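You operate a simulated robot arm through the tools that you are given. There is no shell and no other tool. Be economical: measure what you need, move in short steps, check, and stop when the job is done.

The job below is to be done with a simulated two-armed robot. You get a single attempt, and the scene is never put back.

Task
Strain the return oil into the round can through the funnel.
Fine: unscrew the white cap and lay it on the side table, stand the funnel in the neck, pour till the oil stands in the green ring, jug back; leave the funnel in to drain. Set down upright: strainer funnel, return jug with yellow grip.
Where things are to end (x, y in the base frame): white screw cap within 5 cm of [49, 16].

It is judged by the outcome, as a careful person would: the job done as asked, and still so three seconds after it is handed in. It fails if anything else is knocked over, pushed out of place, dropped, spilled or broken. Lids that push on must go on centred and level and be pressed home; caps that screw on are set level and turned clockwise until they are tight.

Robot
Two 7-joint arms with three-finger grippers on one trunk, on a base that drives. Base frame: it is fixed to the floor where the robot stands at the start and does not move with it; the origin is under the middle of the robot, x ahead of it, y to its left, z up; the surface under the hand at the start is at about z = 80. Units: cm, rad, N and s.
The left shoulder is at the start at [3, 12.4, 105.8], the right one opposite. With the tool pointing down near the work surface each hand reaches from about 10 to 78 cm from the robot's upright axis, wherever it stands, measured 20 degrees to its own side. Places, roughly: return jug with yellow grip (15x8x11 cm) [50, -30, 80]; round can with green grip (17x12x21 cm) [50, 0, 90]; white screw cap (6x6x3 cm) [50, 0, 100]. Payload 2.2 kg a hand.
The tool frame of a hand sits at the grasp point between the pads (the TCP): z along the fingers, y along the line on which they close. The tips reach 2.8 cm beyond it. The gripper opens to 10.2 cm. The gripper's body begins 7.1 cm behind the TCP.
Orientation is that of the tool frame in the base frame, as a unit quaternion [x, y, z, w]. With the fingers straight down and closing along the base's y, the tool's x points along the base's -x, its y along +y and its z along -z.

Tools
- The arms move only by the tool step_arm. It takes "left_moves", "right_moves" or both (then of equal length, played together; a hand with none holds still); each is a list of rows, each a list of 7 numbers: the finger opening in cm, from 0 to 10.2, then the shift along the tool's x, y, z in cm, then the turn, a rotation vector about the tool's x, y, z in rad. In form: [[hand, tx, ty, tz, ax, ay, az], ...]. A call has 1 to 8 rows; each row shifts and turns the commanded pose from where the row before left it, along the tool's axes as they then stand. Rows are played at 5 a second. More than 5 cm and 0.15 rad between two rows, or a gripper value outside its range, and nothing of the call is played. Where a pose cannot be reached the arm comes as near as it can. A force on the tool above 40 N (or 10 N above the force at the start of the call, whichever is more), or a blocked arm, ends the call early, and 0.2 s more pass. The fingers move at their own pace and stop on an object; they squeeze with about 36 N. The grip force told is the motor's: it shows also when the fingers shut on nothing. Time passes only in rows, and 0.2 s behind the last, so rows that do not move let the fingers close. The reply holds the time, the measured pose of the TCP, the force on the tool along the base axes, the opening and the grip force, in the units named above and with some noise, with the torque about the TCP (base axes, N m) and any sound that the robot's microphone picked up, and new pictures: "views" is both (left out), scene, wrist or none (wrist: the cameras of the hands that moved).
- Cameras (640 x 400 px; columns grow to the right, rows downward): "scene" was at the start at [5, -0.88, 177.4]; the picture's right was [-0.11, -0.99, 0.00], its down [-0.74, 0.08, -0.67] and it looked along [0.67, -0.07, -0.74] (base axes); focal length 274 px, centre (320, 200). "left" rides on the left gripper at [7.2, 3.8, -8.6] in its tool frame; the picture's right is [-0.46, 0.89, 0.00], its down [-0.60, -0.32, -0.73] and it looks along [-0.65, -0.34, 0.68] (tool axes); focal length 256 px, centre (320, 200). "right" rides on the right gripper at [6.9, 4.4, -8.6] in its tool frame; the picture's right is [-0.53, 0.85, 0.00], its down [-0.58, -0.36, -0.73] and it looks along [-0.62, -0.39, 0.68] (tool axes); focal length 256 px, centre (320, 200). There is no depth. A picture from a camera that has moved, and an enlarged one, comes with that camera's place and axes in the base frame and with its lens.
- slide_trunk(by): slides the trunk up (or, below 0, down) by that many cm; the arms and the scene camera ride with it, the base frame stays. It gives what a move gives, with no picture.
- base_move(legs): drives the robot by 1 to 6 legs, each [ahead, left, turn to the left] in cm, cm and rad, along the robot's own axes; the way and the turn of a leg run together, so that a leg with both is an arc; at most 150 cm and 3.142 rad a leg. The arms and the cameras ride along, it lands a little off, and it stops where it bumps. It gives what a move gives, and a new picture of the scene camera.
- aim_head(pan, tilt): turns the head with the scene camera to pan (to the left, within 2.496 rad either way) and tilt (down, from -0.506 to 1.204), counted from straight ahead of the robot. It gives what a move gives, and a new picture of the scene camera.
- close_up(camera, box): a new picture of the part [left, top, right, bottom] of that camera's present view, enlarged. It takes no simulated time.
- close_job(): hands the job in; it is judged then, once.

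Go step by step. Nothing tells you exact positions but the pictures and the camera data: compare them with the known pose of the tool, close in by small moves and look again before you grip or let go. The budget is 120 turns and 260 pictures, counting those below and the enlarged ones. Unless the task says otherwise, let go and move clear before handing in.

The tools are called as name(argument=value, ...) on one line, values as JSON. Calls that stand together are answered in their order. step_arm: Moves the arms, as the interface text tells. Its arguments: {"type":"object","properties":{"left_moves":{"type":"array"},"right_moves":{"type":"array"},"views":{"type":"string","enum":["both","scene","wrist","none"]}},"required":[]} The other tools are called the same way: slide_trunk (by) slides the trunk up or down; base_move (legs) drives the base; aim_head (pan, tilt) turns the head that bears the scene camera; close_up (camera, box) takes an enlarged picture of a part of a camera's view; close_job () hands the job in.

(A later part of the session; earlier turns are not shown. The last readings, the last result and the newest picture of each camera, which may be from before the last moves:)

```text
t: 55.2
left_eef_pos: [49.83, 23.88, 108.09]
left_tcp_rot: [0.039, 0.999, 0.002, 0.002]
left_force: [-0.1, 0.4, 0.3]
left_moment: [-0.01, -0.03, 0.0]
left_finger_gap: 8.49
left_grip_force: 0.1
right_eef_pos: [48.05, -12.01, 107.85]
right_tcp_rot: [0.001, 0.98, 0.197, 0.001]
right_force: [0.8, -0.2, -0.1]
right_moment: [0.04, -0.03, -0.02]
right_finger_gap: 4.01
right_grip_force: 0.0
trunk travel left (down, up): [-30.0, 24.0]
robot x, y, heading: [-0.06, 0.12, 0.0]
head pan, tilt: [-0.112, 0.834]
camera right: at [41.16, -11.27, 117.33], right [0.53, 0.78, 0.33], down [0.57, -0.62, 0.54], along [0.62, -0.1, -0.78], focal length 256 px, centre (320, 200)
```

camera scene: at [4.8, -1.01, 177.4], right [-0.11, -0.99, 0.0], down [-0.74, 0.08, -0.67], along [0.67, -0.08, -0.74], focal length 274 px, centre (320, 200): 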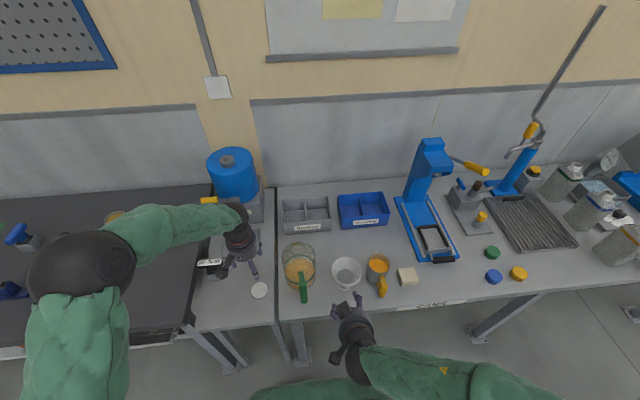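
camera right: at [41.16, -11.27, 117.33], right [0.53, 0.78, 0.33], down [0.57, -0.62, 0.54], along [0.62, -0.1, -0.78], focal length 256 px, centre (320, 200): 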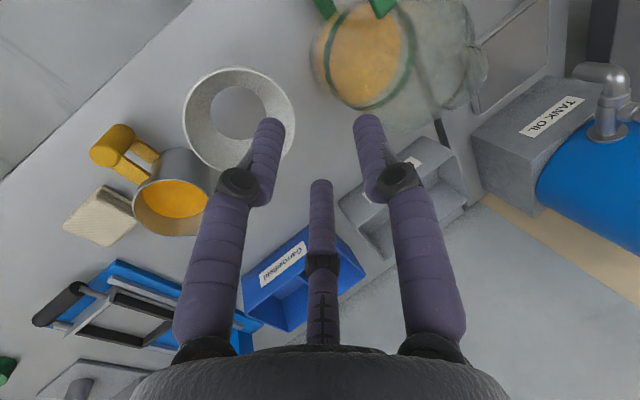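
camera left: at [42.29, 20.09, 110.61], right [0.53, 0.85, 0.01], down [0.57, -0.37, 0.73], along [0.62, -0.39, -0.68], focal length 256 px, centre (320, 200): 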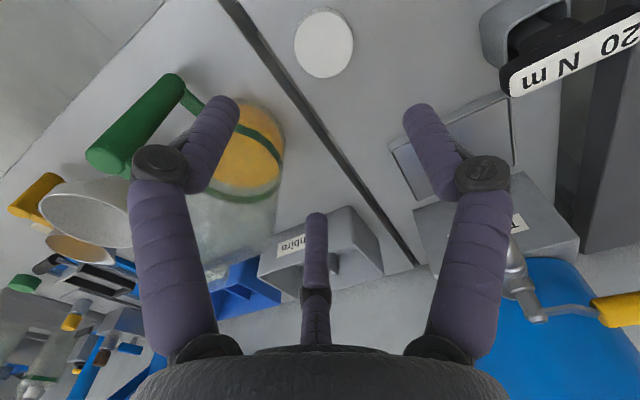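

step_arm(right_moves=[[4, 0.06, -3.32, 1.81, 0, 0, 0], [4, 0.06, -3.32, 1.81, 0, 0, 0], [4, 0.06, -3.32, 1.81, 0, 0, 0], [4, 0.06, -3.32, 1.81, 0, 0, 0], [4, 0, 0, 0, 0, 0, 0]], views="both")

close_up(camera="right", box=[200, 50, 440, 200])

```text
t: 56.5
left_eef_pos: [49.84, 23.95, 107.96]
left_tcp_rot: [0.037, 0.999, 0.003, 0.001]
left_force: [0.4, 0.2, 0.4]
left_moment: [-0.03, -0.01, 0.03]
left_finger_gap: 8.53
left_grip_force: 0.0
right_eef_pos: [47.76, -21.38, 95.88]
right_tcp_rot: [0.0, 0.98, 0.197, 0.002]
right_force: [-0.7, 0.4, 0.2]
right_moment: [0.02, -0.03, 0.03]
right_finger_gap: 3.99
right_grip_force: 0.0
trunk travel left (down, up): [-30.0, 24.0]
robot x, y, heading: [-0.34, -0.22, 0.001]
head pan, tilt: [-0.112, 0.834]
camera scene: at [4.9, -0.9, 177.4], right [-0.11, -0.99, 0.0], down [-0.74, 0.08, -0.67], along [0.67, -0.08, -0.74], focal length 274 px, centre (320, 200)
camera right: at [40.92, -20.66, 105.37], right [0.53, 0.78, 0.33], down [0.57, -0.62, 0.54], along [0.62, -0.1, -0.78], focal length 256 px, centre (320, 200)
```

scene: 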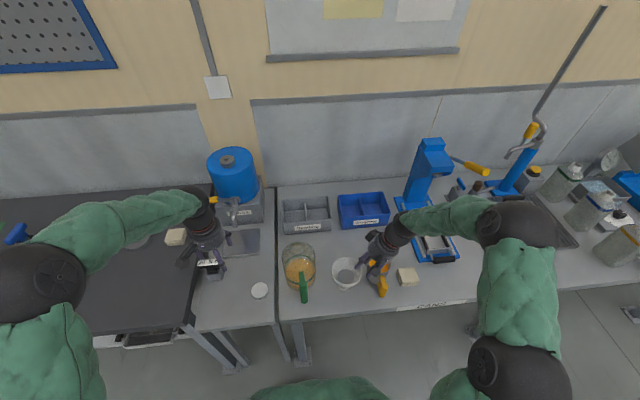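
right: 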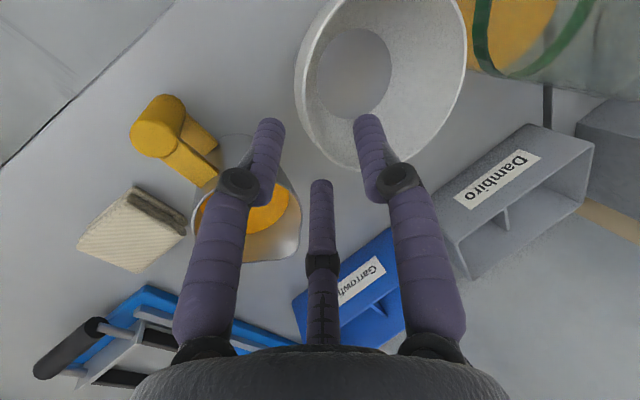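

```text
2.67 times, centred on (320, 125) of right
camera zoom: at [40.92, -20.66, 105.37], right [0.53, 0.78, 0.33], down [0.57, -0.62, 0.54], along [0.62, -0.1, -0.78], focal length 683 px, centre (320, 400)
```

zoom: 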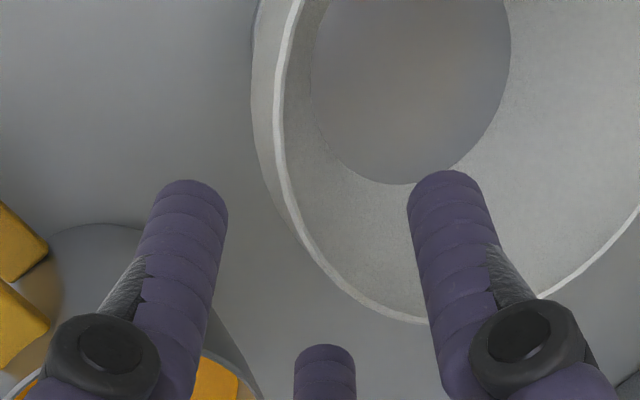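

step_arm(right_moves=[[4, 0, -0.15, 1.7, 0, 0, 0], [4, 0, -0.1, 1.7, 0, 0, 0], [4, 0, -0.1, 1.6, 0, 0, 0], [4, 0, 0, 0, 0, 0, 0]], views="wrist")

close_up(camera="right", box=[200, 50, 440, 200])

```text
t: 57.5
left_eef_pos: [49.87, 23.87, 107.94]
left_tcp_rot: [0.038, 0.999, 0.001, 0.002]
left_force: [0.2, 0.5, 0.7]
left_moment: [-0.02, -0.02, 0.01]
left_finger_gap: 8.5
left_grip_force: 0.1
right_eef_pos: [47.79, -19.97, 91.14]
right_tcp_rot: [-0.001, 0.98, 0.197, 0.002]
right_force: [-0.5, 0.4, 0.2]
right_moment: [-0.02, 0.01, 0.05]
right_finger_gap: 4.01
right_grip_force: 0.0
trunk travel left (down, up): [-30.0, 24.0]
robot x, y, heading: [0.27, -0.11, 0.002]
head pan, tilt: [-0.112, 0.834]
camera right: at [40.9, -19.19, 100.69], right [0.53, 0.78, 0.33], down [0.57, -0.62, 0.54], along [0.62, -0.1, -0.78], focal length 256 px, centre (320, 200)
```

right: 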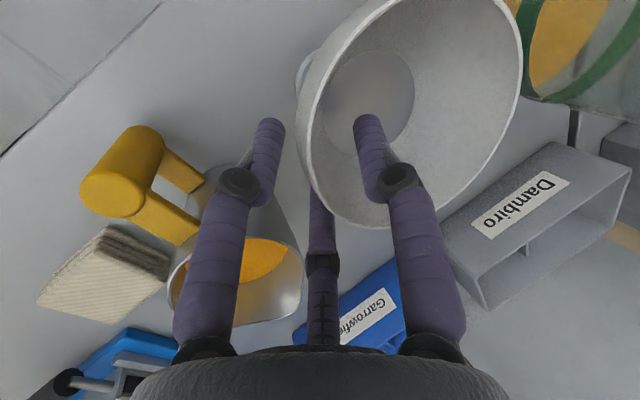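

```text
2.67 times, centred on (320, 125) of right
camera zoom: at [40.9, -19.19, 100.69], right [0.53, 0.78, 0.33], down [0.57, -0.62, 0.54], along [0.62, -0.1, -0.78], focal length 683 px, centre (320, 400)
```

zoom: 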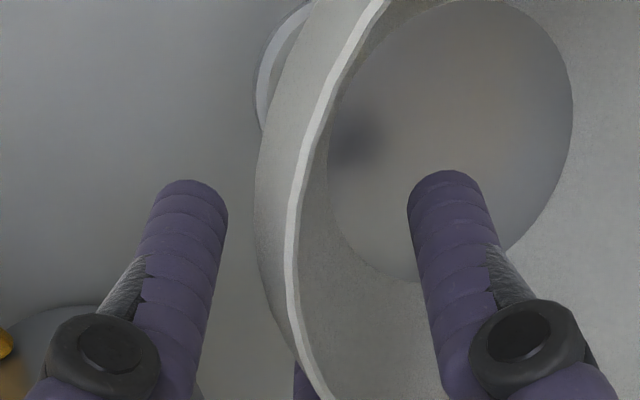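

Wall sits between the pads; close.

step_arm(right_moves=[[2, 0, -0.1, 0, 0, 0, 0], [1, 0, 0, 0, 0, 0, 0], [0, 0, 0, 0, 0, 0, 0], [0, 0, 0, 0, 0, 0, 0]], views="wrist")

```text
t: 58.5
left_eef_pos: [49.9, 23.83, 108.08]
left_tcp_rot: [0.038, 0.999, 0.002, 0.003]
left_force: [0.1, -0.8, 0.6]
left_moment: [0.02, -0.01, 0.03]
left_finger_gap: 8.49
left_grip_force: 0.1
right_eef_pos: [47.88, -19.92, 91.27]
right_tcp_rot: [0.0, 0.98, 0.197, 0.002]
right_force: [0.1, 4.0, 13.2]
right_moment: [1.15, -0.03, 0.01]
right_finger_gap: 0.65
right_grip_force: 34.5
trunk travel left (down, up): [-30.0, 24.0]
robot x, y, heading: [0.23, -0.3, -0.003]
head pan, tilt: [-0.112, 0.834]
camera right: at [40.92, -19.22, 100.75], right [0.53, 0.78, 0.33], down [0.57, -0.62, 0.54], along [0.62, -0.1, -0.78], focal length 256 px, centre (320, 200)
```

right: 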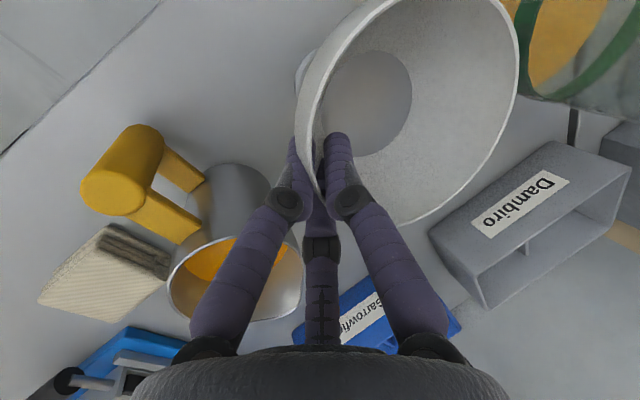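

step_arm(right_moves=[[0, 0, 0.2, -0.46, 0, 0, 0], [0, 0, 0.39, -0.92, 0, 0, 0], [0, 0, 0.39, -0.92, 0, 0, 0], [0, 0, 0.78, -1.84, 0, 0, 0], [0, 0, 1.17, -2.76, 0, 0, 0], [0, 0, 0, 0, 0, 0, 0]], views="wrist")

close_up(camera="scene", box=[270, 230, 398, 310])

```text
t: 59.9
left_eef_pos: [50.0, 23.85, 107.95]
left_tcp_rot: [0.039, 0.999, 0.002, 0.0]
left_force: [0.2, -0.7, 0.2]
left_moment: [0.02, 0.03, 0.02]
left_finger_gap: 8.5
left_grip_force: 0.0
right_eef_pos: [47.79, -19.94, 98.5]
right_tcp_rot: [0.0, 0.98, 0.197, 0.001]
right_force: [-0.2, 0.3, -0.6]
right_moment: [-0.01, 0.02, -0.01]
right_finger_gap: 0.61
right_grip_force: 34.4
trunk travel left (down, up): [-30.0, 24.0]
robot x, y, heading: [0.07, -0.02, -0.005]
head pan, tilt: [-0.112, 0.834]
camera right: at [40.89, -19.18, 108.1], right [0.53, 0.78, 0.33], down [0.58, -0.62, 0.54], along [0.62, -0.1, -0.78], focal length 256 px, centre (320, 200)
```

right: 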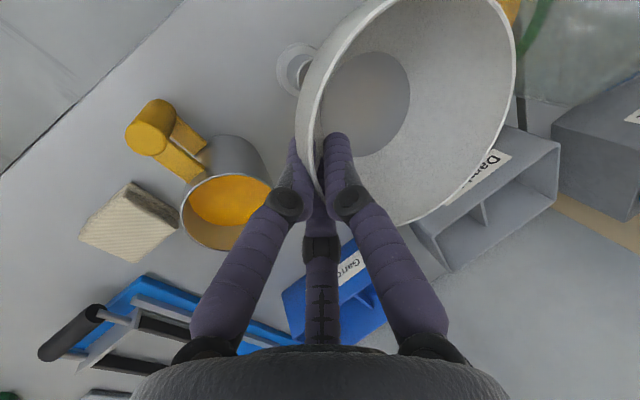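

```text
5.00 times, centred on (334, 270) of scene
camera zoom: at [5.01, -1.01, 177.39], right [-0.11, -0.99, 0.0], down [-0.74, 0.08, -0.67], along [0.67, -0.08, -0.74], focal length 1371 px, centre (250, -150)
```

zoom: 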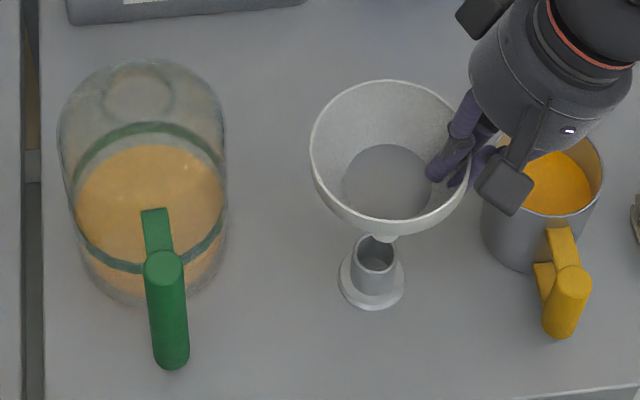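

The stand stays on the bench and only the funnel comes up. Check its spout and tilt with the left camera.

step_arm(right_moves=[[0, 0, 0.39, -0.92, 0, 0, 0], [0, 0, 1.56, -3.68, 0, 0, 0], [0, 0, 1.56, -3.68, 0, 0, 0], [0, 0, 0.8, -1.84, 0, 0, 0], [0, 0, 0, 0, 0, 0, 0]], left_moves=[[8.5, 4, 0, 0, 0, 0, 0.13], [8.5, 4, 0, 0, 0, 0, 0.13], [8.5, 4, 0, 0, 0, 0, 0.13], [8.5, 0, 0, 0, 0, 0, 0.13], [8.5, 0, 0, 0, 0, 0, 0]], views="both")

```text
t: 61.0
left_eef_pos: [38.2, 26.34, 108.09]
left_tcp_rot: [0.295, 0.955, 0.002, 0.001]
left_force: [-1.0, 0.9, -0.1]
left_moment: [0.03, 0.01, 0.02]
left_finger_gap: 8.49
left_grip_force: 0.0
right_eef_pos: [47.69, -19.74, 109.67]
right_tcp_rot: [0.0, 0.98, 0.197, 0.001]
right_force: [0.0, 0.4, -0.1]
right_moment: [0.0, 0.0, 0.02]
right_finger_gap: 0.61
right_grip_force: 34.4
trunk travel left (down, up): [-30.0, 24.0]
robot x, y, heading: [-0.04, 0.07, 0.003]
head pan, tilt: [-0.112, 0.834]
camera scene: at [4.87, -0.97, 177.4], right [-0.11, -0.99, 0.0], down [-0.74, 0.08, -0.67], along [0.67, -0.08, -0.74], focal length 274 px, centre (320, 200)
camera right: at [40.81, -18.99, 119.16], right [0.53, 0.78, 0.33], down [0.57, -0.62, 0.54], along [0.62, -0.1, -0.78], focal length 256 px, centre (320, 200)
camera left: at [34.42, 33.5, 116.59], right [0.88, 0.47, 0.01], down [0.32, -0.6, 0.73], along [0.35, -0.64, -0.68], focal length 256 px, centre (320, 200)
```

scene: 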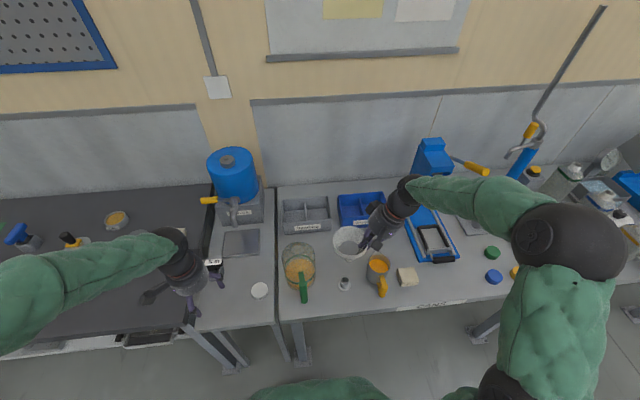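
right: 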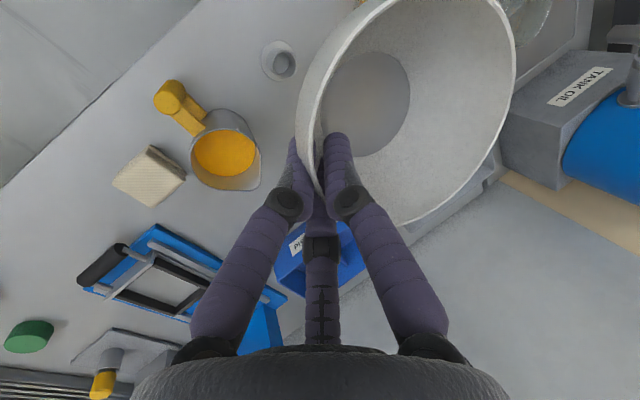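
left: 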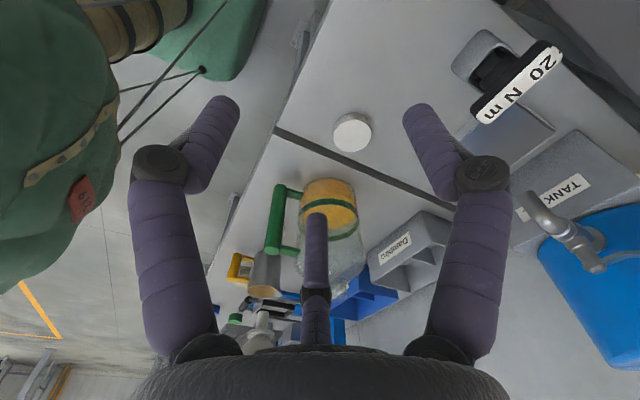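

close_up(camera="left", box=[190, 210, 414, 350])

close_up(camera="scene", box=[270, 210, 398, 290])

```text
2.86 times, centred on (302, 280) of left
camera zoom: at [34.42, 33.5, 116.59], right [0.88, 0.47, 0.01], down [0.32, -0.6, 0.73], along [0.35, -0.64, -0.68], focal length 731 px, centre (371, -29)
```

zoom: 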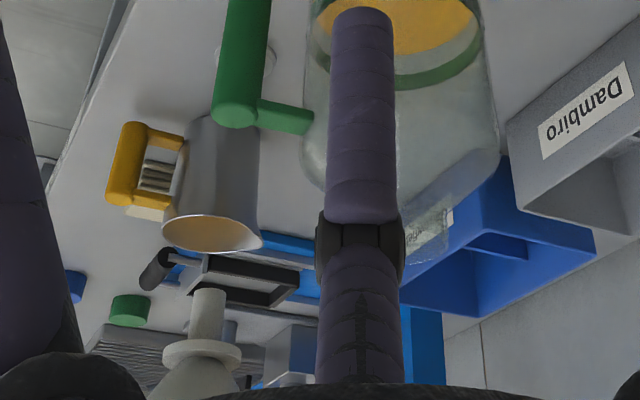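

```text
5.00 times, centred on (334, 250) of scene
camera zoom: at [4.87, -0.97, 177.4], right [-0.11, -0.99, 0.0], down [-0.74, 0.08, -0.67], along [0.67, -0.08, -0.74], focal length 1371 px, centre (250, -50)
```

zoom: 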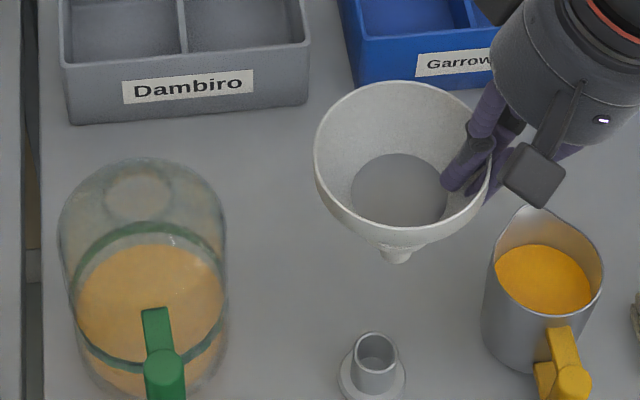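

The funnel hangs straight with collar and spout. Use the left camera to locate the neck precisely.

step_arm(left_moves=[[8.5, -3.35, -2.35, -1, 0, 0, 0], [8.5, -3.35, -2.35, -1, 0, 0, 0], [8.5, -3.35, -2.35, -1, 0, 0, 0], [8.5, -3.35, -2.35, -1, 0, 0, 0], [8.5, 0, 0, 0, 0, 0, 0]], views="wrist")

close_up(camera="left", box=[200, 100, 520, 300])

```text
t: 62.2
left_eef_pos: [43.85, 10.99, 112.07]
left_tcp_rot: [0.294, 0.956, 0.002, 0.002]
left_force: [-0.6, 0.7, 0.4]
left_moment: [0.0, -0.05, 0.03]
left_finger_gap: 8.5
left_grip_force: 0.1
right_eef_pos: [47.71, -19.72, 109.5]
right_tcp_rot: [-0.001, 0.98, 0.197, 0.002]
right_force: [-0.4, 0.5, -0.6]
right_moment: [-0.04, -0.02, 0.01]
right_finger_gap: 0.63
right_grip_force: 35.1
trunk travel left (down, up): [-30.0, 24.0]
robot x, y, heading: [-0.26, -0.08, 0.0]
head pan, tilt: [-0.112, 0.834]
camera left: at [40.21, 18.23, 120.58], right [0.88, 0.47, 0.01], down [0.32, -0.6, 0.73], along [0.35, -0.64, -0.68], focal length 256 px, centre (320, 200)
```

left: 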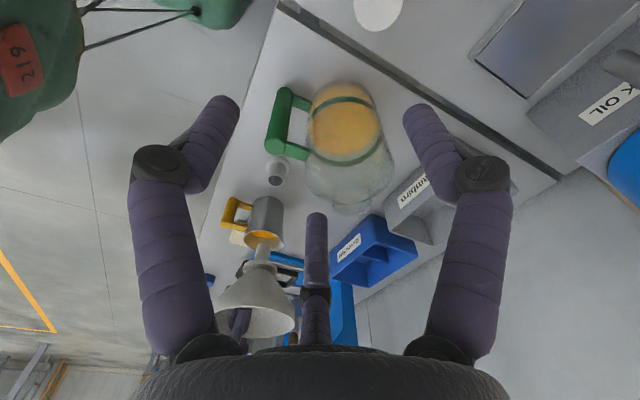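

```text
2.00 times, centred on (360, 200) of left
camera zoom: at [40.21, 18.23, 120.58], right [0.88, 0.47, 0.01], down [0.32, -0.6, 0.73], along [0.35, -0.64, -0.68], focal length 512 px, centre (240, 200)
```

zoom: 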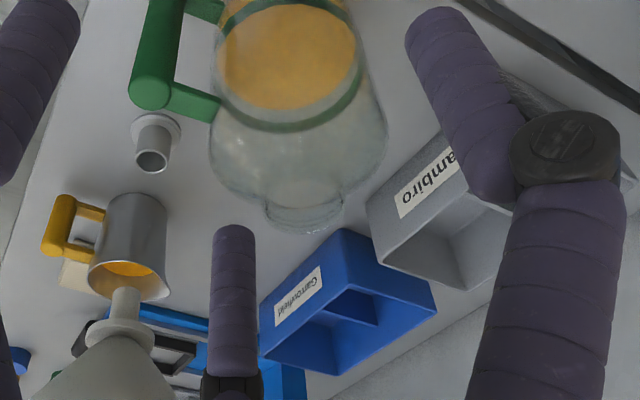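

step_arm(right_moves=[[0, 0, 1.71, -4.05, 0, 0, 0], [0, -1.525, 3.5, 1.478, 0, 0, 0], [0, -1.525, 3.5, 1.478, 0, 0, 0], [0, -1.525, 3.5, 1.478, 0, 0, 0], [0, -1.525, 3.5, 1.478, 0, 0, 0], [0, 0, 0, 0, 0, 0, 0]], views="none")

close_up(camera="left", box=[240, 60, 480, 300])

close_up(camera="scene", box=[250, 190, 378, 290])

```text
t: 63.6
left_eef_pos: [43.89, 10.94, 112.07]
left_tcp_rot: [0.294, 0.956, 0.003, 0.002]
left_force: [0.0, 0.2, 0.0]
left_moment: [0.02, -0.03, 0.02]
left_finger_gap: 8.5
left_grip_force: 0.1
right_eef_pos: [53.75, -4.63, 113.83]
right_tcp_rot: [0.0, 0.981, 0.196, 0.001]
right_force: [0.2, 0.1, -0.2]
right_moment: [-0.06, -0.02, 0.01]
right_finger_gap: 0.61
right_grip_force: 34.6
trunk travel left (down, up): [-30.0, 24.0]
robot x, y, heading: [-0.11, -0.53, -0.001]
head pan, tilt: [-0.112, 0.834]
```

```text
1.67 times, centred on (360, 180) of left
camera zoom: at [40.19, 18.13, 120.59], right [0.88, 0.47, 0.01], down [0.32, -0.61, 0.73], along [0.35, -0.64, -0.68], focal length 427 px, centre (253, 233)
```

zoom: 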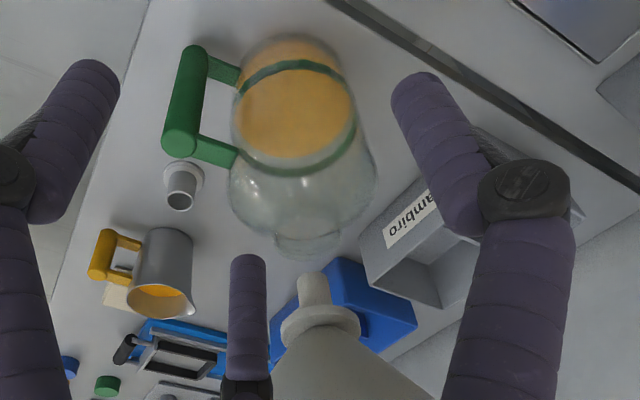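

```text
4.00 times, centred on (314, 240) of scene
camera zoom: at [4.87, -1.08, 177.4], right [-0.11, -0.99, 0.0], down [-0.74, 0.08, -0.67], along [0.67, -0.08, -0.74], focal length 1097 px, centre (344, 40)
```

zoom: 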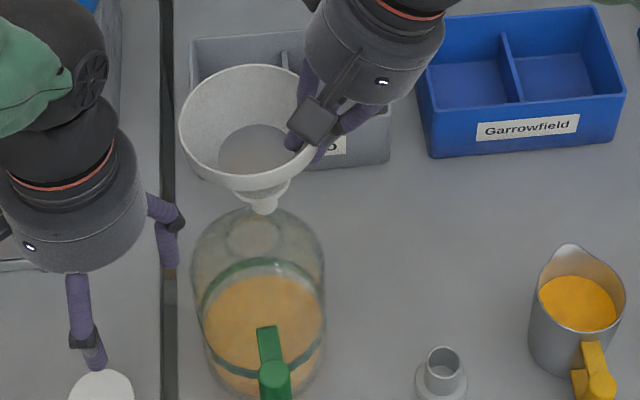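

close_up(camera="left", box=[320, 150, 400, 250])

close_up(camera="scene", box=[274, 220, 338, 270])

```text
4.00 times, centred on (360, 200) of left
camera zoom: at [40.19, 18.13, 120.59], right [0.88, 0.47, 0.01], down [0.32, -0.61, 0.73], along [0.35, -0.64, -0.68], focal length 1024 px, centre (160, 200)
```

zoom: 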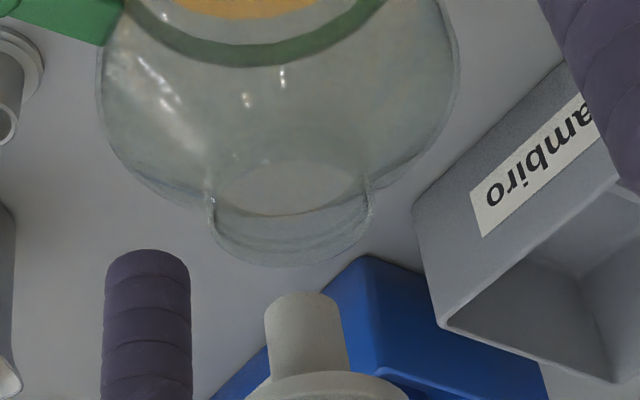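

```text
8.00 times, centred on (306, 245) of scene
camera zoom: at [4.87, -1.08, 177.4], right [-0.11, -0.99, 0.0], down [-0.74, 0.08, -0.67], along [0.67, -0.08, -0.74], focal length 2193 px, centre (432, -160)
```

zoom: 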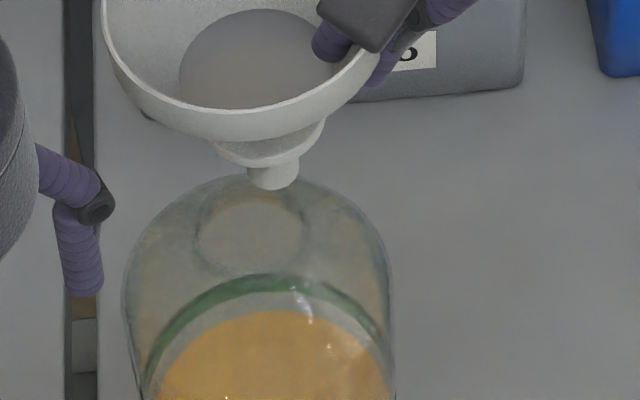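

The two views agree that the spout needs to go about 1.1 cm nearer and 1 cm left. Correct and re-check.

step_arm(right_moves=[[0, 0.5, 0.5, -0.05, 0, 0, 0], [0, 0.6, 0.6, 0, 0, 0, 0], [0, 0, 0, 0, 0, 0, 0], [0, 0, 0, 0, 0, 0, 0]], views="none")

close_up(camera="left", box=[320, 150, 400, 250])

close_up(camera="scene", box=[274, 220, 338, 270])

```text
t: 64.7
left_eef_pos: [44.01, 11.0, 112.08]
left_tcp_rot: [0.294, 0.956, 0.002, 0.002]
left_force: [0.1, 1.1, -0.1]
left_moment: [-0.05, 0.0, -0.01]
left_finger_gap: 8.5
left_grip_force: 0.0
right_eef_pos: [52.77, -3.64, 114.44]
right_tcp_rot: [0.0, 0.98, 0.197, 0.001]
right_force: [-0.4, -0.7, -0.1]
right_moment: [-0.02, 0.03, 0.0]
right_finger_gap: 0.61
right_grip_force: 34.6
trunk travel left (down, up): [-30.0, 24.0]
robot x, y, heading: [0.05, 0.11, -0.0]
head pan, tilt: [-0.112, 0.834]
```

```text
4.00 times, centred on (360, 200) of left
camera zoom: at [40.24, 18.21, 120.56], right [0.88, 0.47, 0.01], down [0.32, -0.6, 0.73], along [0.35, -0.64, -0.68], focal length 1024 px, centre (160, 200)
```

zoom: 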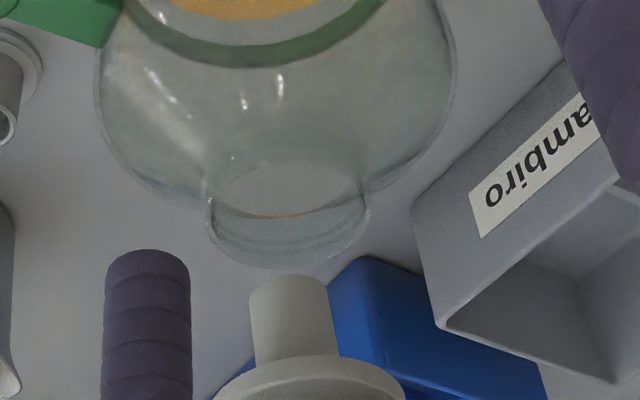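

```text
8.00 times, centred on (306, 245) of scene
camera zoom: at [4.95, -0.96, 177.4], right [-0.11, -0.99, 0.0], down [-0.74, 0.08, -0.67], along [0.67, -0.08, -0.74], focal length 2193 px, centre (432, -160)
```

zoom: 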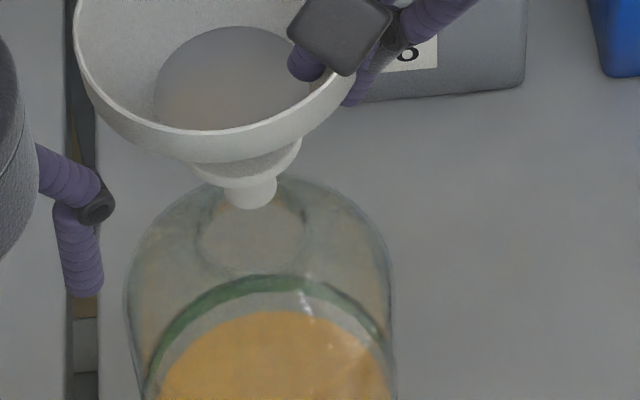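

Both views now agree the spout is right over the neck (about 1.8 cm above). Lower gradually.

step_arm(right_moves=[[0, 0, -0.389, 0.921, 0, 0, 0], [0, 0, -0.389, 0.921, 0, 0, 0], [0, 0, -0.195, 0.46, 0, 0, 0], [0, 0, 0, 0, 0, 0, 0]], views="none")

close_up(camera="left", box=[320, 150, 400, 250])

close_up(camera="scene", box=[274, 220, 338, 270])

```text
t: 65.7
left_eef_pos: [43.91, 10.99, 111.95]
left_tcp_rot: [0.294, 0.956, 0.002, 0.003]
left_force: [0.0, 0.1, 0.5]
left_moment: [-0.04, 0.0, -0.03]
left_finger_gap: 8.49
left_grip_force: 0.1
right_eef_pos: [52.57, -3.75, 111.91]
right_tcp_rot: [0.0, 0.98, 0.197, 0.0]
right_force: [1.2, -0.8, -0.2]
right_moment: [-0.02, -0.01, -0.02]
right_finger_gap: 0.61
right_grip_force: 34.7
trunk travel left (down, up): [-30.0, 24.0]
robot x, y, heading: [0.07, -0.13, -0.003]
head pan, tilt: [-0.112, 0.834]
```

```text
4.00 times, centred on (360, 200) of left
camera zoom: at [40.24, 18.21, 120.56], right [0.88, 0.47, 0.01], down [0.32, -0.6, 0.73], along [0.35, -0.64, -0.68], focal length 1024 px, centre (160, 200)
```

zoom: 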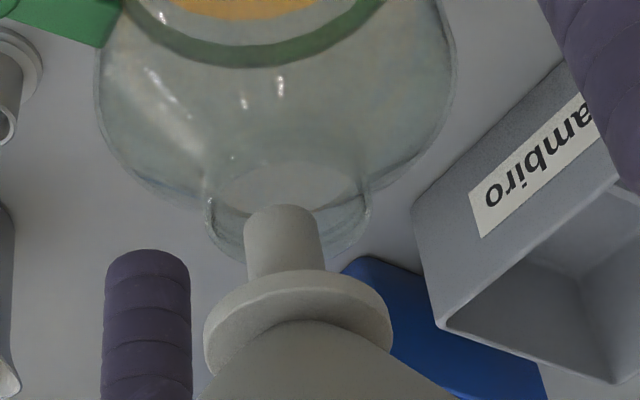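

```text
8.00 times, centred on (306, 245) of scene
camera zoom: at [4.95, -0.97, 177.4], right [-0.11, -0.99, 0.0], down [-0.74, 0.08, -0.67], along [0.67, -0.08, -0.74], focal length 2193 px, centre (432, -160)
```

zoom: 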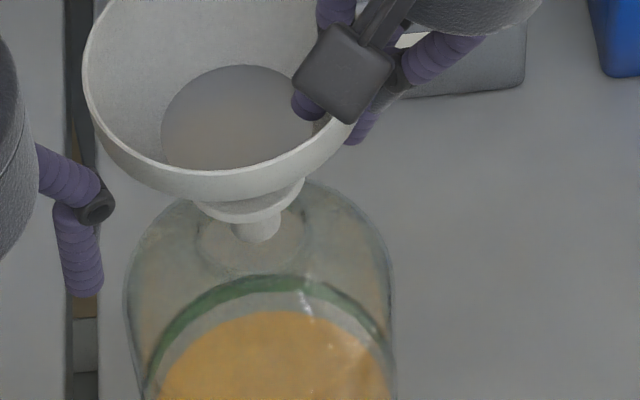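

step_arm(right_moves=[[0, -0.1, -0.25, 0.69, 0, 0, 0], [0, 0, -0.292, 0.69, 0, 0, 0], [0, 0, -0.292, 0.69, 0, 0, 0], [0, 0, 0, 0, 0, 0, 0]], views="none")

close_up(camera="left", box=[320, 150, 400, 250])

close_up(camera="scene", box=[274, 220, 338, 270])

```text
t: 66.7
left_eef_pos: [44.0, 11.09, 112.08]
left_tcp_rot: [0.294, 0.956, 0.002, 0.002]
left_force: [0.1, -0.1, 0.0]
left_moment: [0.02, 0.0, 0.01]
left_finger_gap: 8.51
left_grip_force: 0.0
right_eef_pos: [52.74, -3.62, 109.63]
right_tcp_rot: [0.0, 0.98, 0.197, 0.002]
right_force: [-0.3, -0.3, -0.7]
right_moment: [-0.04, 0.03, 0.02]
right_finger_gap: 0.62
right_grip_force: 34.6
trunk travel left (down, up): [-30.0, 24.0]
robot x, y, heading: [-0.06, 0.18, -0.004]
head pan, tilt: [-0.112, 0.834]
```

```text
4.00 times, centred on (360, 200) of left
camera zoom: at [40.23, 18.21, 120.56], right [0.88, 0.47, 0.01], down [0.32, -0.6, 0.73], along [0.35, -0.64, -0.68], focal length 1024 px, centre (160, 200)
```

zoom: 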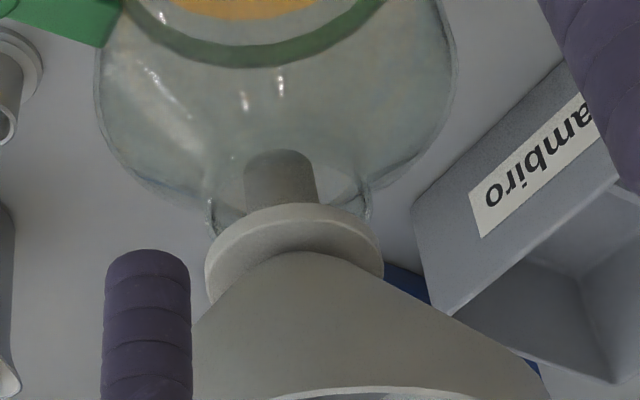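

```text
8.00 times, centred on (306, 245) of scene
camera zoom: at [4.93, -0.97, 177.4], right [-0.11, -0.99, 0.0], down [-0.74, 0.08, -0.67], along [0.67, -0.08, -0.74], focal length 2193 px, centre (432, -160)
```

zoom: 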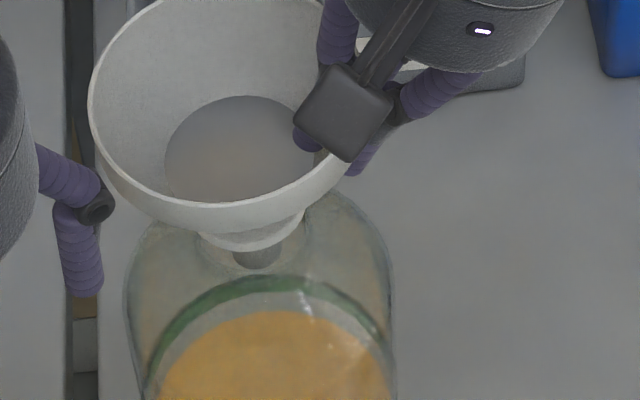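

Spout is inside the neck. Continue down until the collar seats.

step_arm(right_moves=[[0, 0, -0.156, 0.368, 0, 0, 0], [0, 0, -0.156, 0.368, 0, 0, 0], [0, 0, -0.117, 0.276, 0, 0, 0], [0, 0, 0, 0, 0, 0, 0]], views="none")

close_up(camera="left", box=[320, 150, 400, 250])

```text
t: 67.4
left_eef_pos: [43.94, 11.03, 112.07]
left_tcp_rot: [0.295, 0.956, 0.002, 0.002]
left_force: [0.1, 0.2, -0.4]
left_moment: [-0.01, 0.03, 0.03]
left_finger_gap: 8.49
left_grip_force: 0.1
right_eef_pos: [53.3, -3.65, 109.6]
right_tcp_rot: [0.001, 0.98, 0.199, 0.008]
right_force: [-4.3, -0.7, 15.7]
right_moment: [0.69, 0.49, 0.26]
right_finger_gap: 0.6
right_grip_force: 34.2
trunk travel left (down, up): [-30.0, 24.0]
robot x, y, heading: [-0.02, -0.35, -0.0]
head pan, tilt: [-0.112, 0.834]
stopped in row 3 (right hand): the force on the tool passed its limit at 42 N (the readings are from after the stop); the commanded pose is now the measured one
```

```text
4.00 times, centred on (360, 200) of left
camera zoom: at [40.24, 18.22, 120.55], right [0.88, 0.47, 0.01], down [0.32, -0.6, 0.73], along [0.35, -0.64, -0.68], focal length 1024 px, centre (160, 200)
```

zoom: 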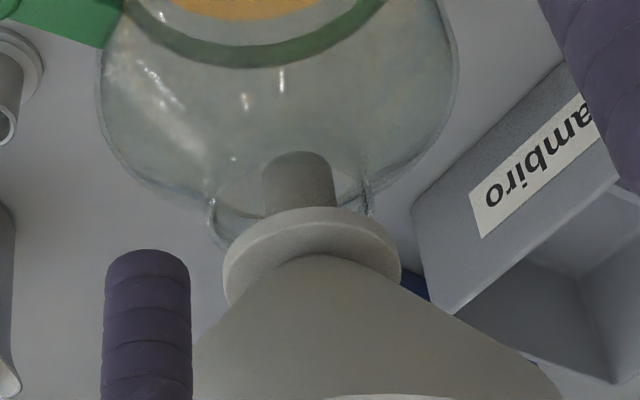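

The collar has met the lip and slid about half a cm off centre. Ease up slightly, re-centre, and set it down lightly.

step_arm(right_moves=[[0, 0, 0.195, -0.46, 0, 0, 0], [0, 0.55, -0.2, 0, 0, -0.012, 0], [0, 0, 0, 0, 0, 0, 0]], views="none")

close_up(camera="left", box=[320, 150, 400, 250])

close_up(camera="scene", box=[274, 220, 338, 270])

```text
t: 68.2
left_eef_pos: [44.03, 11.04, 111.97]
left_tcp_rot: [0.294, 0.956, 0.002, 0.001]
left_force: [-0.4, -0.1, -0.9]
left_moment: [-0.02, 0.02, 0.0]
left_finger_gap: 8.47
left_grip_force: 0.1
right_eef_pos: [52.63, -3.82, 109.6]
right_tcp_rot: [0.002, 0.98, 0.199, 0.012]
right_force: [1.0, 0.0, -1.2]
right_moment: [-0.05, 0.0, -0.02]
right_finger_gap: 0.59
right_grip_force: 34.4
trunk travel left (down, up): [-30.0, 24.0]
robot x, y, heading: [0.09, -0.08, -0.007]
head pan, tilt: [-0.112, 0.834]
```

```text
4.00 times, centred on (360, 200) of left
camera zoom: at [40.28, 18.2, 120.54], right [0.88, 0.47, 0.01], down [0.32, -0.6, 0.73], along [0.35, -0.64, -0.68], focal length 1024 px, centre (160, 200)
```

zoom: 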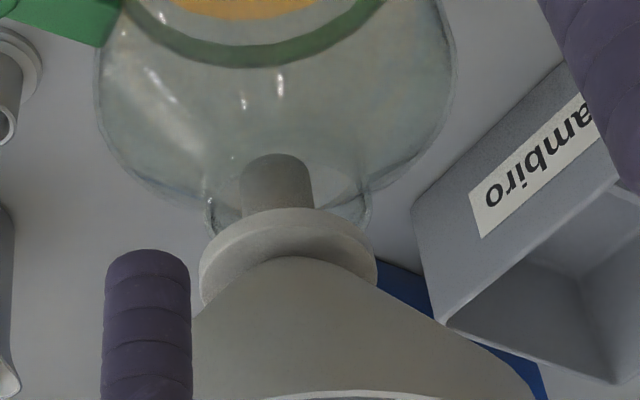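

```text
8.00 times, centred on (306, 245) of scene
camera zoom: at [5.01, -0.97, 177.39], right [-0.11, -0.99, 0.0], down [-0.74, 0.08, -0.67], along [0.67, -0.08, -0.74], focal length 2193 px, centre (432, -160)
```

zoom: 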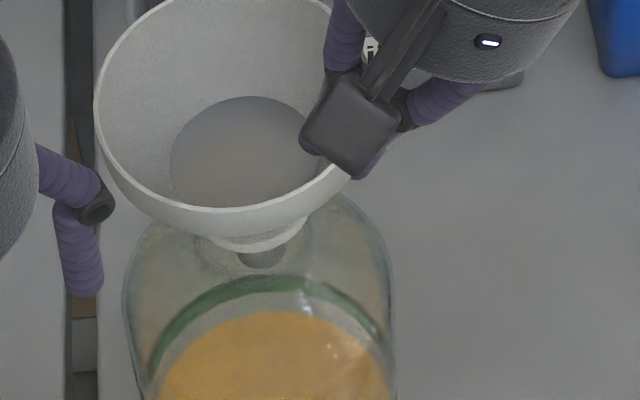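

step_arm(right_moves=[[0, -0.1, 0.05, 0, 0, 0.024, 0], [0, 0, -0.06, 0.14, 0, 0, 0], [0, 0, -0.06, 0.14, 0, 0, 0], [0, 0, 0, 0, 0, 0, 0]], views="none")

step_arm(right_moves=[[0, 0, -0.06, 0.14, 0, 0, 0], [0, 0, -0.06, 0.14, 0, 0, 0], [0, 0, 0, 0, 0, 0, 0]], views="none")

close_up(camera="left", box=[280, 120, 440, 280])

```text
t: 69.2
left_eef_pos: [43.91, 10.83, 111.95]
left_tcp_rot: [0.295, 0.956, 0.004, 0.002]
left_force: [0.3, -0.1, 0.3]
left_moment: [0.04, -0.01, 0.01]
left_finger_gap: 8.47
left_grip_force: 0.1
right_eef_pos: [52.82, -3.81, 109.67]
right_tcp_rot: [0.0, 0.98, 0.199, 0.002]
right_force: [-1.6, -2.3, 11.6]
right_moment: [0.33, 0.1, 0.04]
right_finger_gap: 0.59
right_grip_force: 34.4
trunk travel left (down, up): [-30.0, 24.0]
robot x, y, heading: [-0.41, -0.31, -0.004]
head pan, tilt: [-0.112, 0.834]
```

```text
t: 70.0
left_eef_pos: [43.72, 11.03, 112.1]
left_tcp_rot: [0.294, 0.956, 0.003, 0.002]
left_force: [0.4, -0.2, 0.7]
left_moment: [0.03, 0.0, -0.03]
left_finger_gap: 8.49
left_grip_force: 0.1
right_eef_pos: [52.74, -3.91, 109.44]
right_tcp_rot: [0.0, 0.98, 0.2, 0.005]
right_force: [-2.0, -6.7, 32.7]
right_moment: [1.18, 0.09, 0.09]
right_finger_gap: 0.61
right_grip_force: 34.2
trunk travel left (down, up): [-30.0, 24.0]
robot x, y, heading: [0.07, -0.07, -0.002]
head pan, tilt: [-0.112, 0.834]
```

```text
2.50 times, centred on (360, 200) of left
camera zoom: at [40.01, 18.11, 120.67], right [0.88, 0.47, 0.01], down [0.32, -0.61, 0.73], along [0.35, -0.64, -0.68], focal length 640 px, centre (220, 200)
```

zoom: 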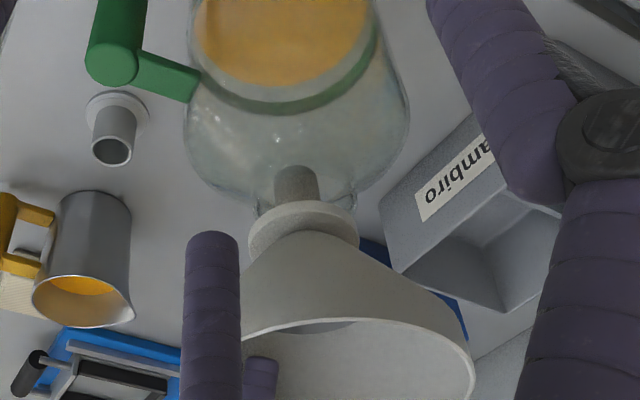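

Seated on the lip. Relax the push, open, and back off along the fingers.

step_arm(right_moves=[[0, 0, 0.12, -0.28, 0, 0, 0], [0, 0, 0, 0, 0, 0, 0], [1.5, 0, 0, 0, 0, 0, 0], [2.5, 0, 0, 0, 0, 0, 0], [2.5, 0, 0, -1, 0, 0, 0], [2.5, 0, 0, -3, 0, 0, 0], [2.5, 0, 0, -4, 0, 0, 0], [2.5, 0, -4, -2, 0, 0, 0]], views="both")

close_up(camera="left", box=[240, 120, 480, 300])

close_up(camera="scene", box=[260, 210, 340, 310])

```text
t: 71.8
left_eef_pos: [43.98, 10.9, 111.98]
left_tcp_rot: [0.294, 0.956, 0.004, 0.001]
left_force: [-0.6, -0.1, 0.7]
left_moment: [0.06, 0.03, -0.01]
left_finger_gap: 8.5
left_grip_force: 0.1
right_eef_pos: [52.94, -11.69, 117.11]
right_tcp_rot: [-0.001, 0.98, 0.2, 0.0]
right_force: [0.3, 0.0, -0.3]
right_moment: [0.04, -0.01, 0.02]
right_finger_gap: 2.48
right_grip_force: 0.2
trunk travel left (down, up): [-30.0, 24.0]
robot x, y, heading: [0.2, 0.08, 0.0]
head pan, tilt: [-0.112, 0.834]
camera scene: at [4.95, -1.23, 177.39], right [-0.11, -0.99, 0.0], down [-0.74, 0.09, -0.67], along [0.67, -0.08, -0.74], focal length 274 px, centre (320, 200)
camera right: at [46.09, -11.03, 126.64], right [0.53, 0.78, 0.33], down [0.58, -0.62, 0.53], along [0.62, -0.09, -0.78], focal length 256 px, centre (320, 200)
```

scene: 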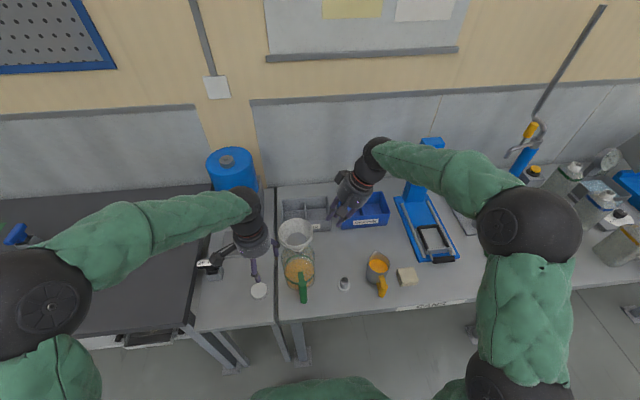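
right: 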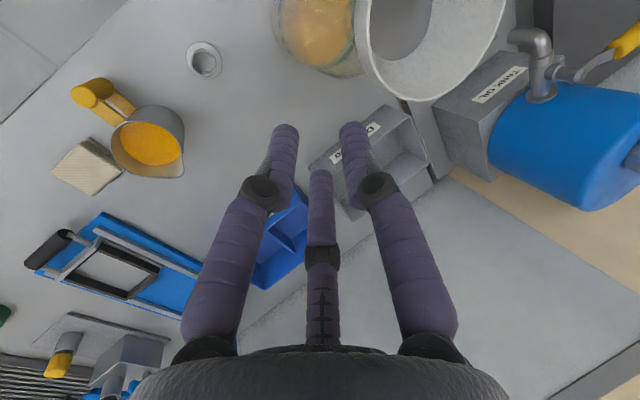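

```text
2.22 times, centred on (360, 210) of left
camera zoom: at [40.24, 18.02, 120.58], right [0.88, 0.47, 0.01], down [0.32, -0.61, 0.73], along [0.35, -0.64, -0.68], focal length 569 px, centre (231, 178)
```

zoom: 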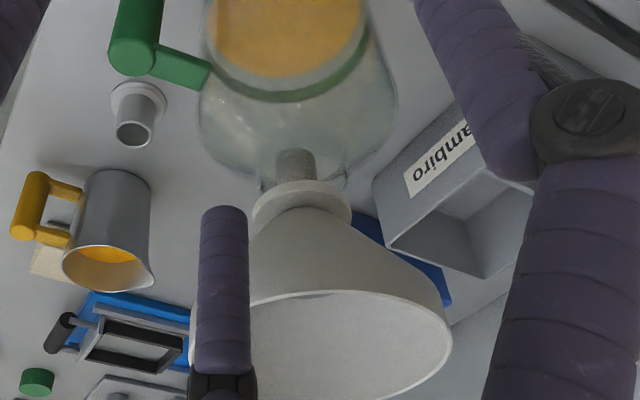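

```text
4.00 times, centred on (300, 260) of scene
camera zoom: at [4.95, -1.23, 177.39], right [-0.11, -0.99, 0.0], down [-0.74, 0.09, -0.67], along [0.67, -0.08, -0.74], focal length 1097 px, centre (400, -40)
```

zoom: 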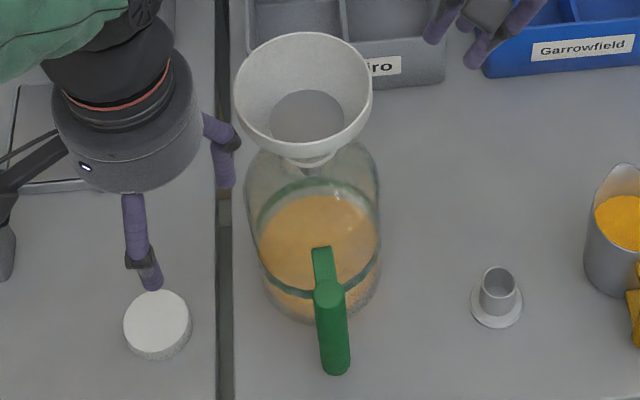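

The funnel stands upright in the neck. Now the jug: reorient the right hand to the 45° pose in front of the yellow grip.

step_arm(right_moves=[[4, 4, 0, 0, 0.1, 0, 0], [6, 4, 0, 0, 0.1, 0, 0], [6, 4, 0, 0, 0.1, 0, 0], [6, 4, 0, 0, 0.1, 0, 0], [6, 1.4, -3.8, 2, 0, 0, 0], [6, 1.4, -3.8, 2, 0, 0, 0], [6, 1.4, -3.8, 2, 0, 0, 0], [6, 1.4, -3.8, 2, 0, 0, 0]], views="none")

step_arm(right_moves=[[6, 0, 0, 0, 0, -0.131, 0], [6, 0, 0, 0, 0, -0.131, 0], [6, 0, 0, 0, 0, -0.131, 0], [6, 0, 0, 0, 0, -0.131, 0], [6, 0, 0, 0, 0, -0.131, 0], [6, 0, 0, 0, 0, -0.131, 0], [6, 3, 0, 3, 0, 0, 0], [6, 0, 0, 0, 0, 0, 0]], views="both")

```text
t: 73.6
left_eef_pos: [43.96, 10.97, 111.95]
left_tcp_rot: [0.294, 0.956, 0.003, 0.002]
left_force: [0.0, -0.8, -0.9]
left_moment: [-0.03, 0.0, 0.03]
left_finger_gap: 8.5
left_grip_force: 0.1
right_eef_pos: [31.23, -26.57, 109.03]
right_tcp_rot: [-0.002, 1.0, 0.0, 0.001]
right_force: [0.6, -1.3, 0.1]
right_moment: [0.01, -0.04, 0.02]
right_finger_gap: 5.98
right_grip_force: 0.1
trunk travel left (down, up): [-30.0, 24.0]
robot x, y, heading: [0.16, -0.17, 0.0]
head pan, tilt: [-0.112, 0.834]
```

```text
t: 75.4
left_eef_pos: [43.83, 11.07, 112.04]
left_tcp_rot: [0.295, 0.956, 0.003, 0.002]
left_force: [-0.7, 0.8, 0.3]
left_moment: [0.01, -0.06, 0.0]
left_finger_gap: 8.49
left_grip_force: 0.1
right_eef_pos: [31.0, -26.4, 105.09]
right_tcp_rot: [0.0, 0.923, -0.001, 0.384]
right_force: [-0.4, 0.0, -0.3]
right_moment: [-0.03, -0.04, -0.01]
right_finger_gap: 5.99
right_grip_force: 0.0
trunk travel left (down, up): [-30.0, 24.0]
robot x, y, heading: [-0.09, 0.14, -0.002]
head pan, tilt: [-0.112, 0.834]
camera scene: at [4.78, -0.92, 177.4], right [-0.11, -0.99, 0.0], down [-0.74, 0.08, -0.67], along [0.67, -0.08, -0.74], focal length 274 px, centre (320, 200)
camera right: at [20.13, -22.11, 106.01], right [0.38, 0.85, 0.38], down [-0.11, -0.36, 0.92], along [0.92, -0.39, -0.04], focal length 256 px, centre (320, 200)
```

scene: 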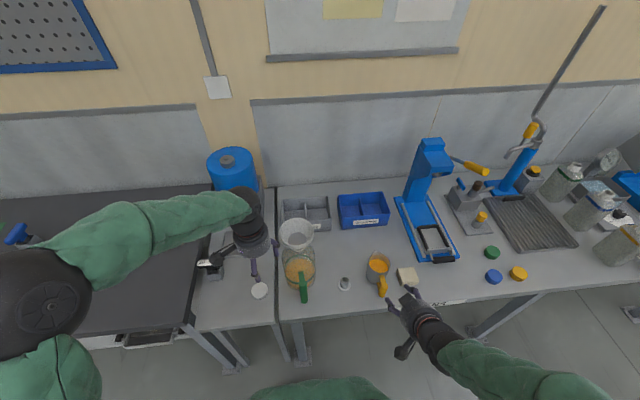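
right: 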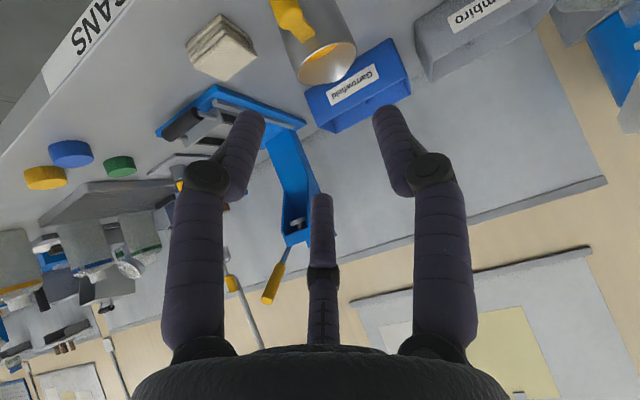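

step_arm(right_moves=[[6, 1.13, -0.2, 3.63, 0, 0, 0], [6, 1.13, -0.2, 3.63, 0, 0, 0], [6, 1.13, -0.2, 3.63, 0, 0, 0], [6, 1.13, -0.2, 3.63, 0, 0, 0], [6, 0, 0, 0, 0, 0, 0]], views="wrist")

close_up(camera="scene", box=[340, 230, 436, 310])

```text
t: 76.6
left_eef_pos: [43.93, 11.09, 112.09]
left_tcp_rot: [0.293, 0.956, 0.002, 0.002]
left_force: [0.8, -0.4, -0.7]
left_moment: [-0.02, -0.02, 0.02]
left_finger_gap: 8.5
left_grip_force: 0.1
right_eef_pos: [38.17, -27.48, 91.35]
right_tcp_rot: [0.0, 0.924, 0.0, 0.383]
right_force: [1.5, -0.4, 0.5]
right_moment: [-0.02, 0.0, 0.01]
right_finger_gap: 6.0
right_grip_force: 0.1
trunk travel left (down, up): [-30.0, 24.0]
robot x, y, heading: [-0.02, -0.49, -0.004]
head pan, tilt: [-0.112, 0.834]
camera right: at [27.22, -23.05, 92.47], right [0.38, 0.85, 0.38], down [-0.11, -0.36, 0.92], along [0.92, -0.39, -0.04], focal length 256 px, centre (320, 200)
```

right: 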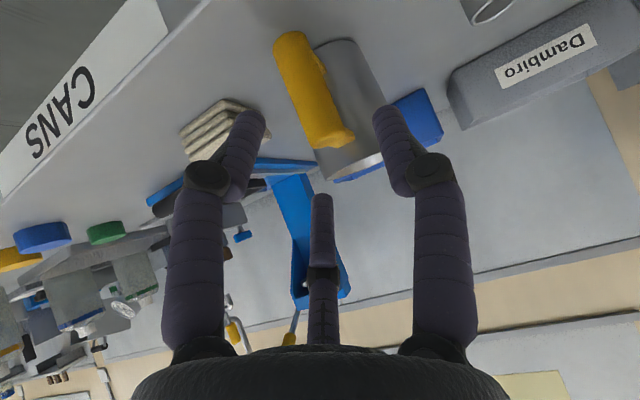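

```text
5.00 times, centred on (388, 270) of scene
camera zoom: at [4.81, -0.92, 177.4], right [-0.11, -0.99, 0.0], down [-0.74, 0.08, -0.67], along [0.67, -0.08, -0.74], focal length 1371 px, centre (-20, -150)
```

zoom: 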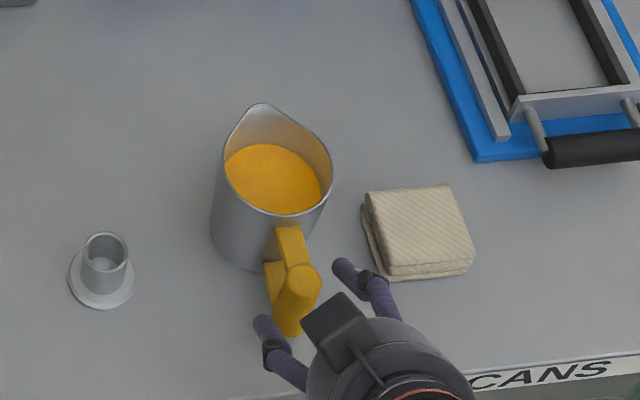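

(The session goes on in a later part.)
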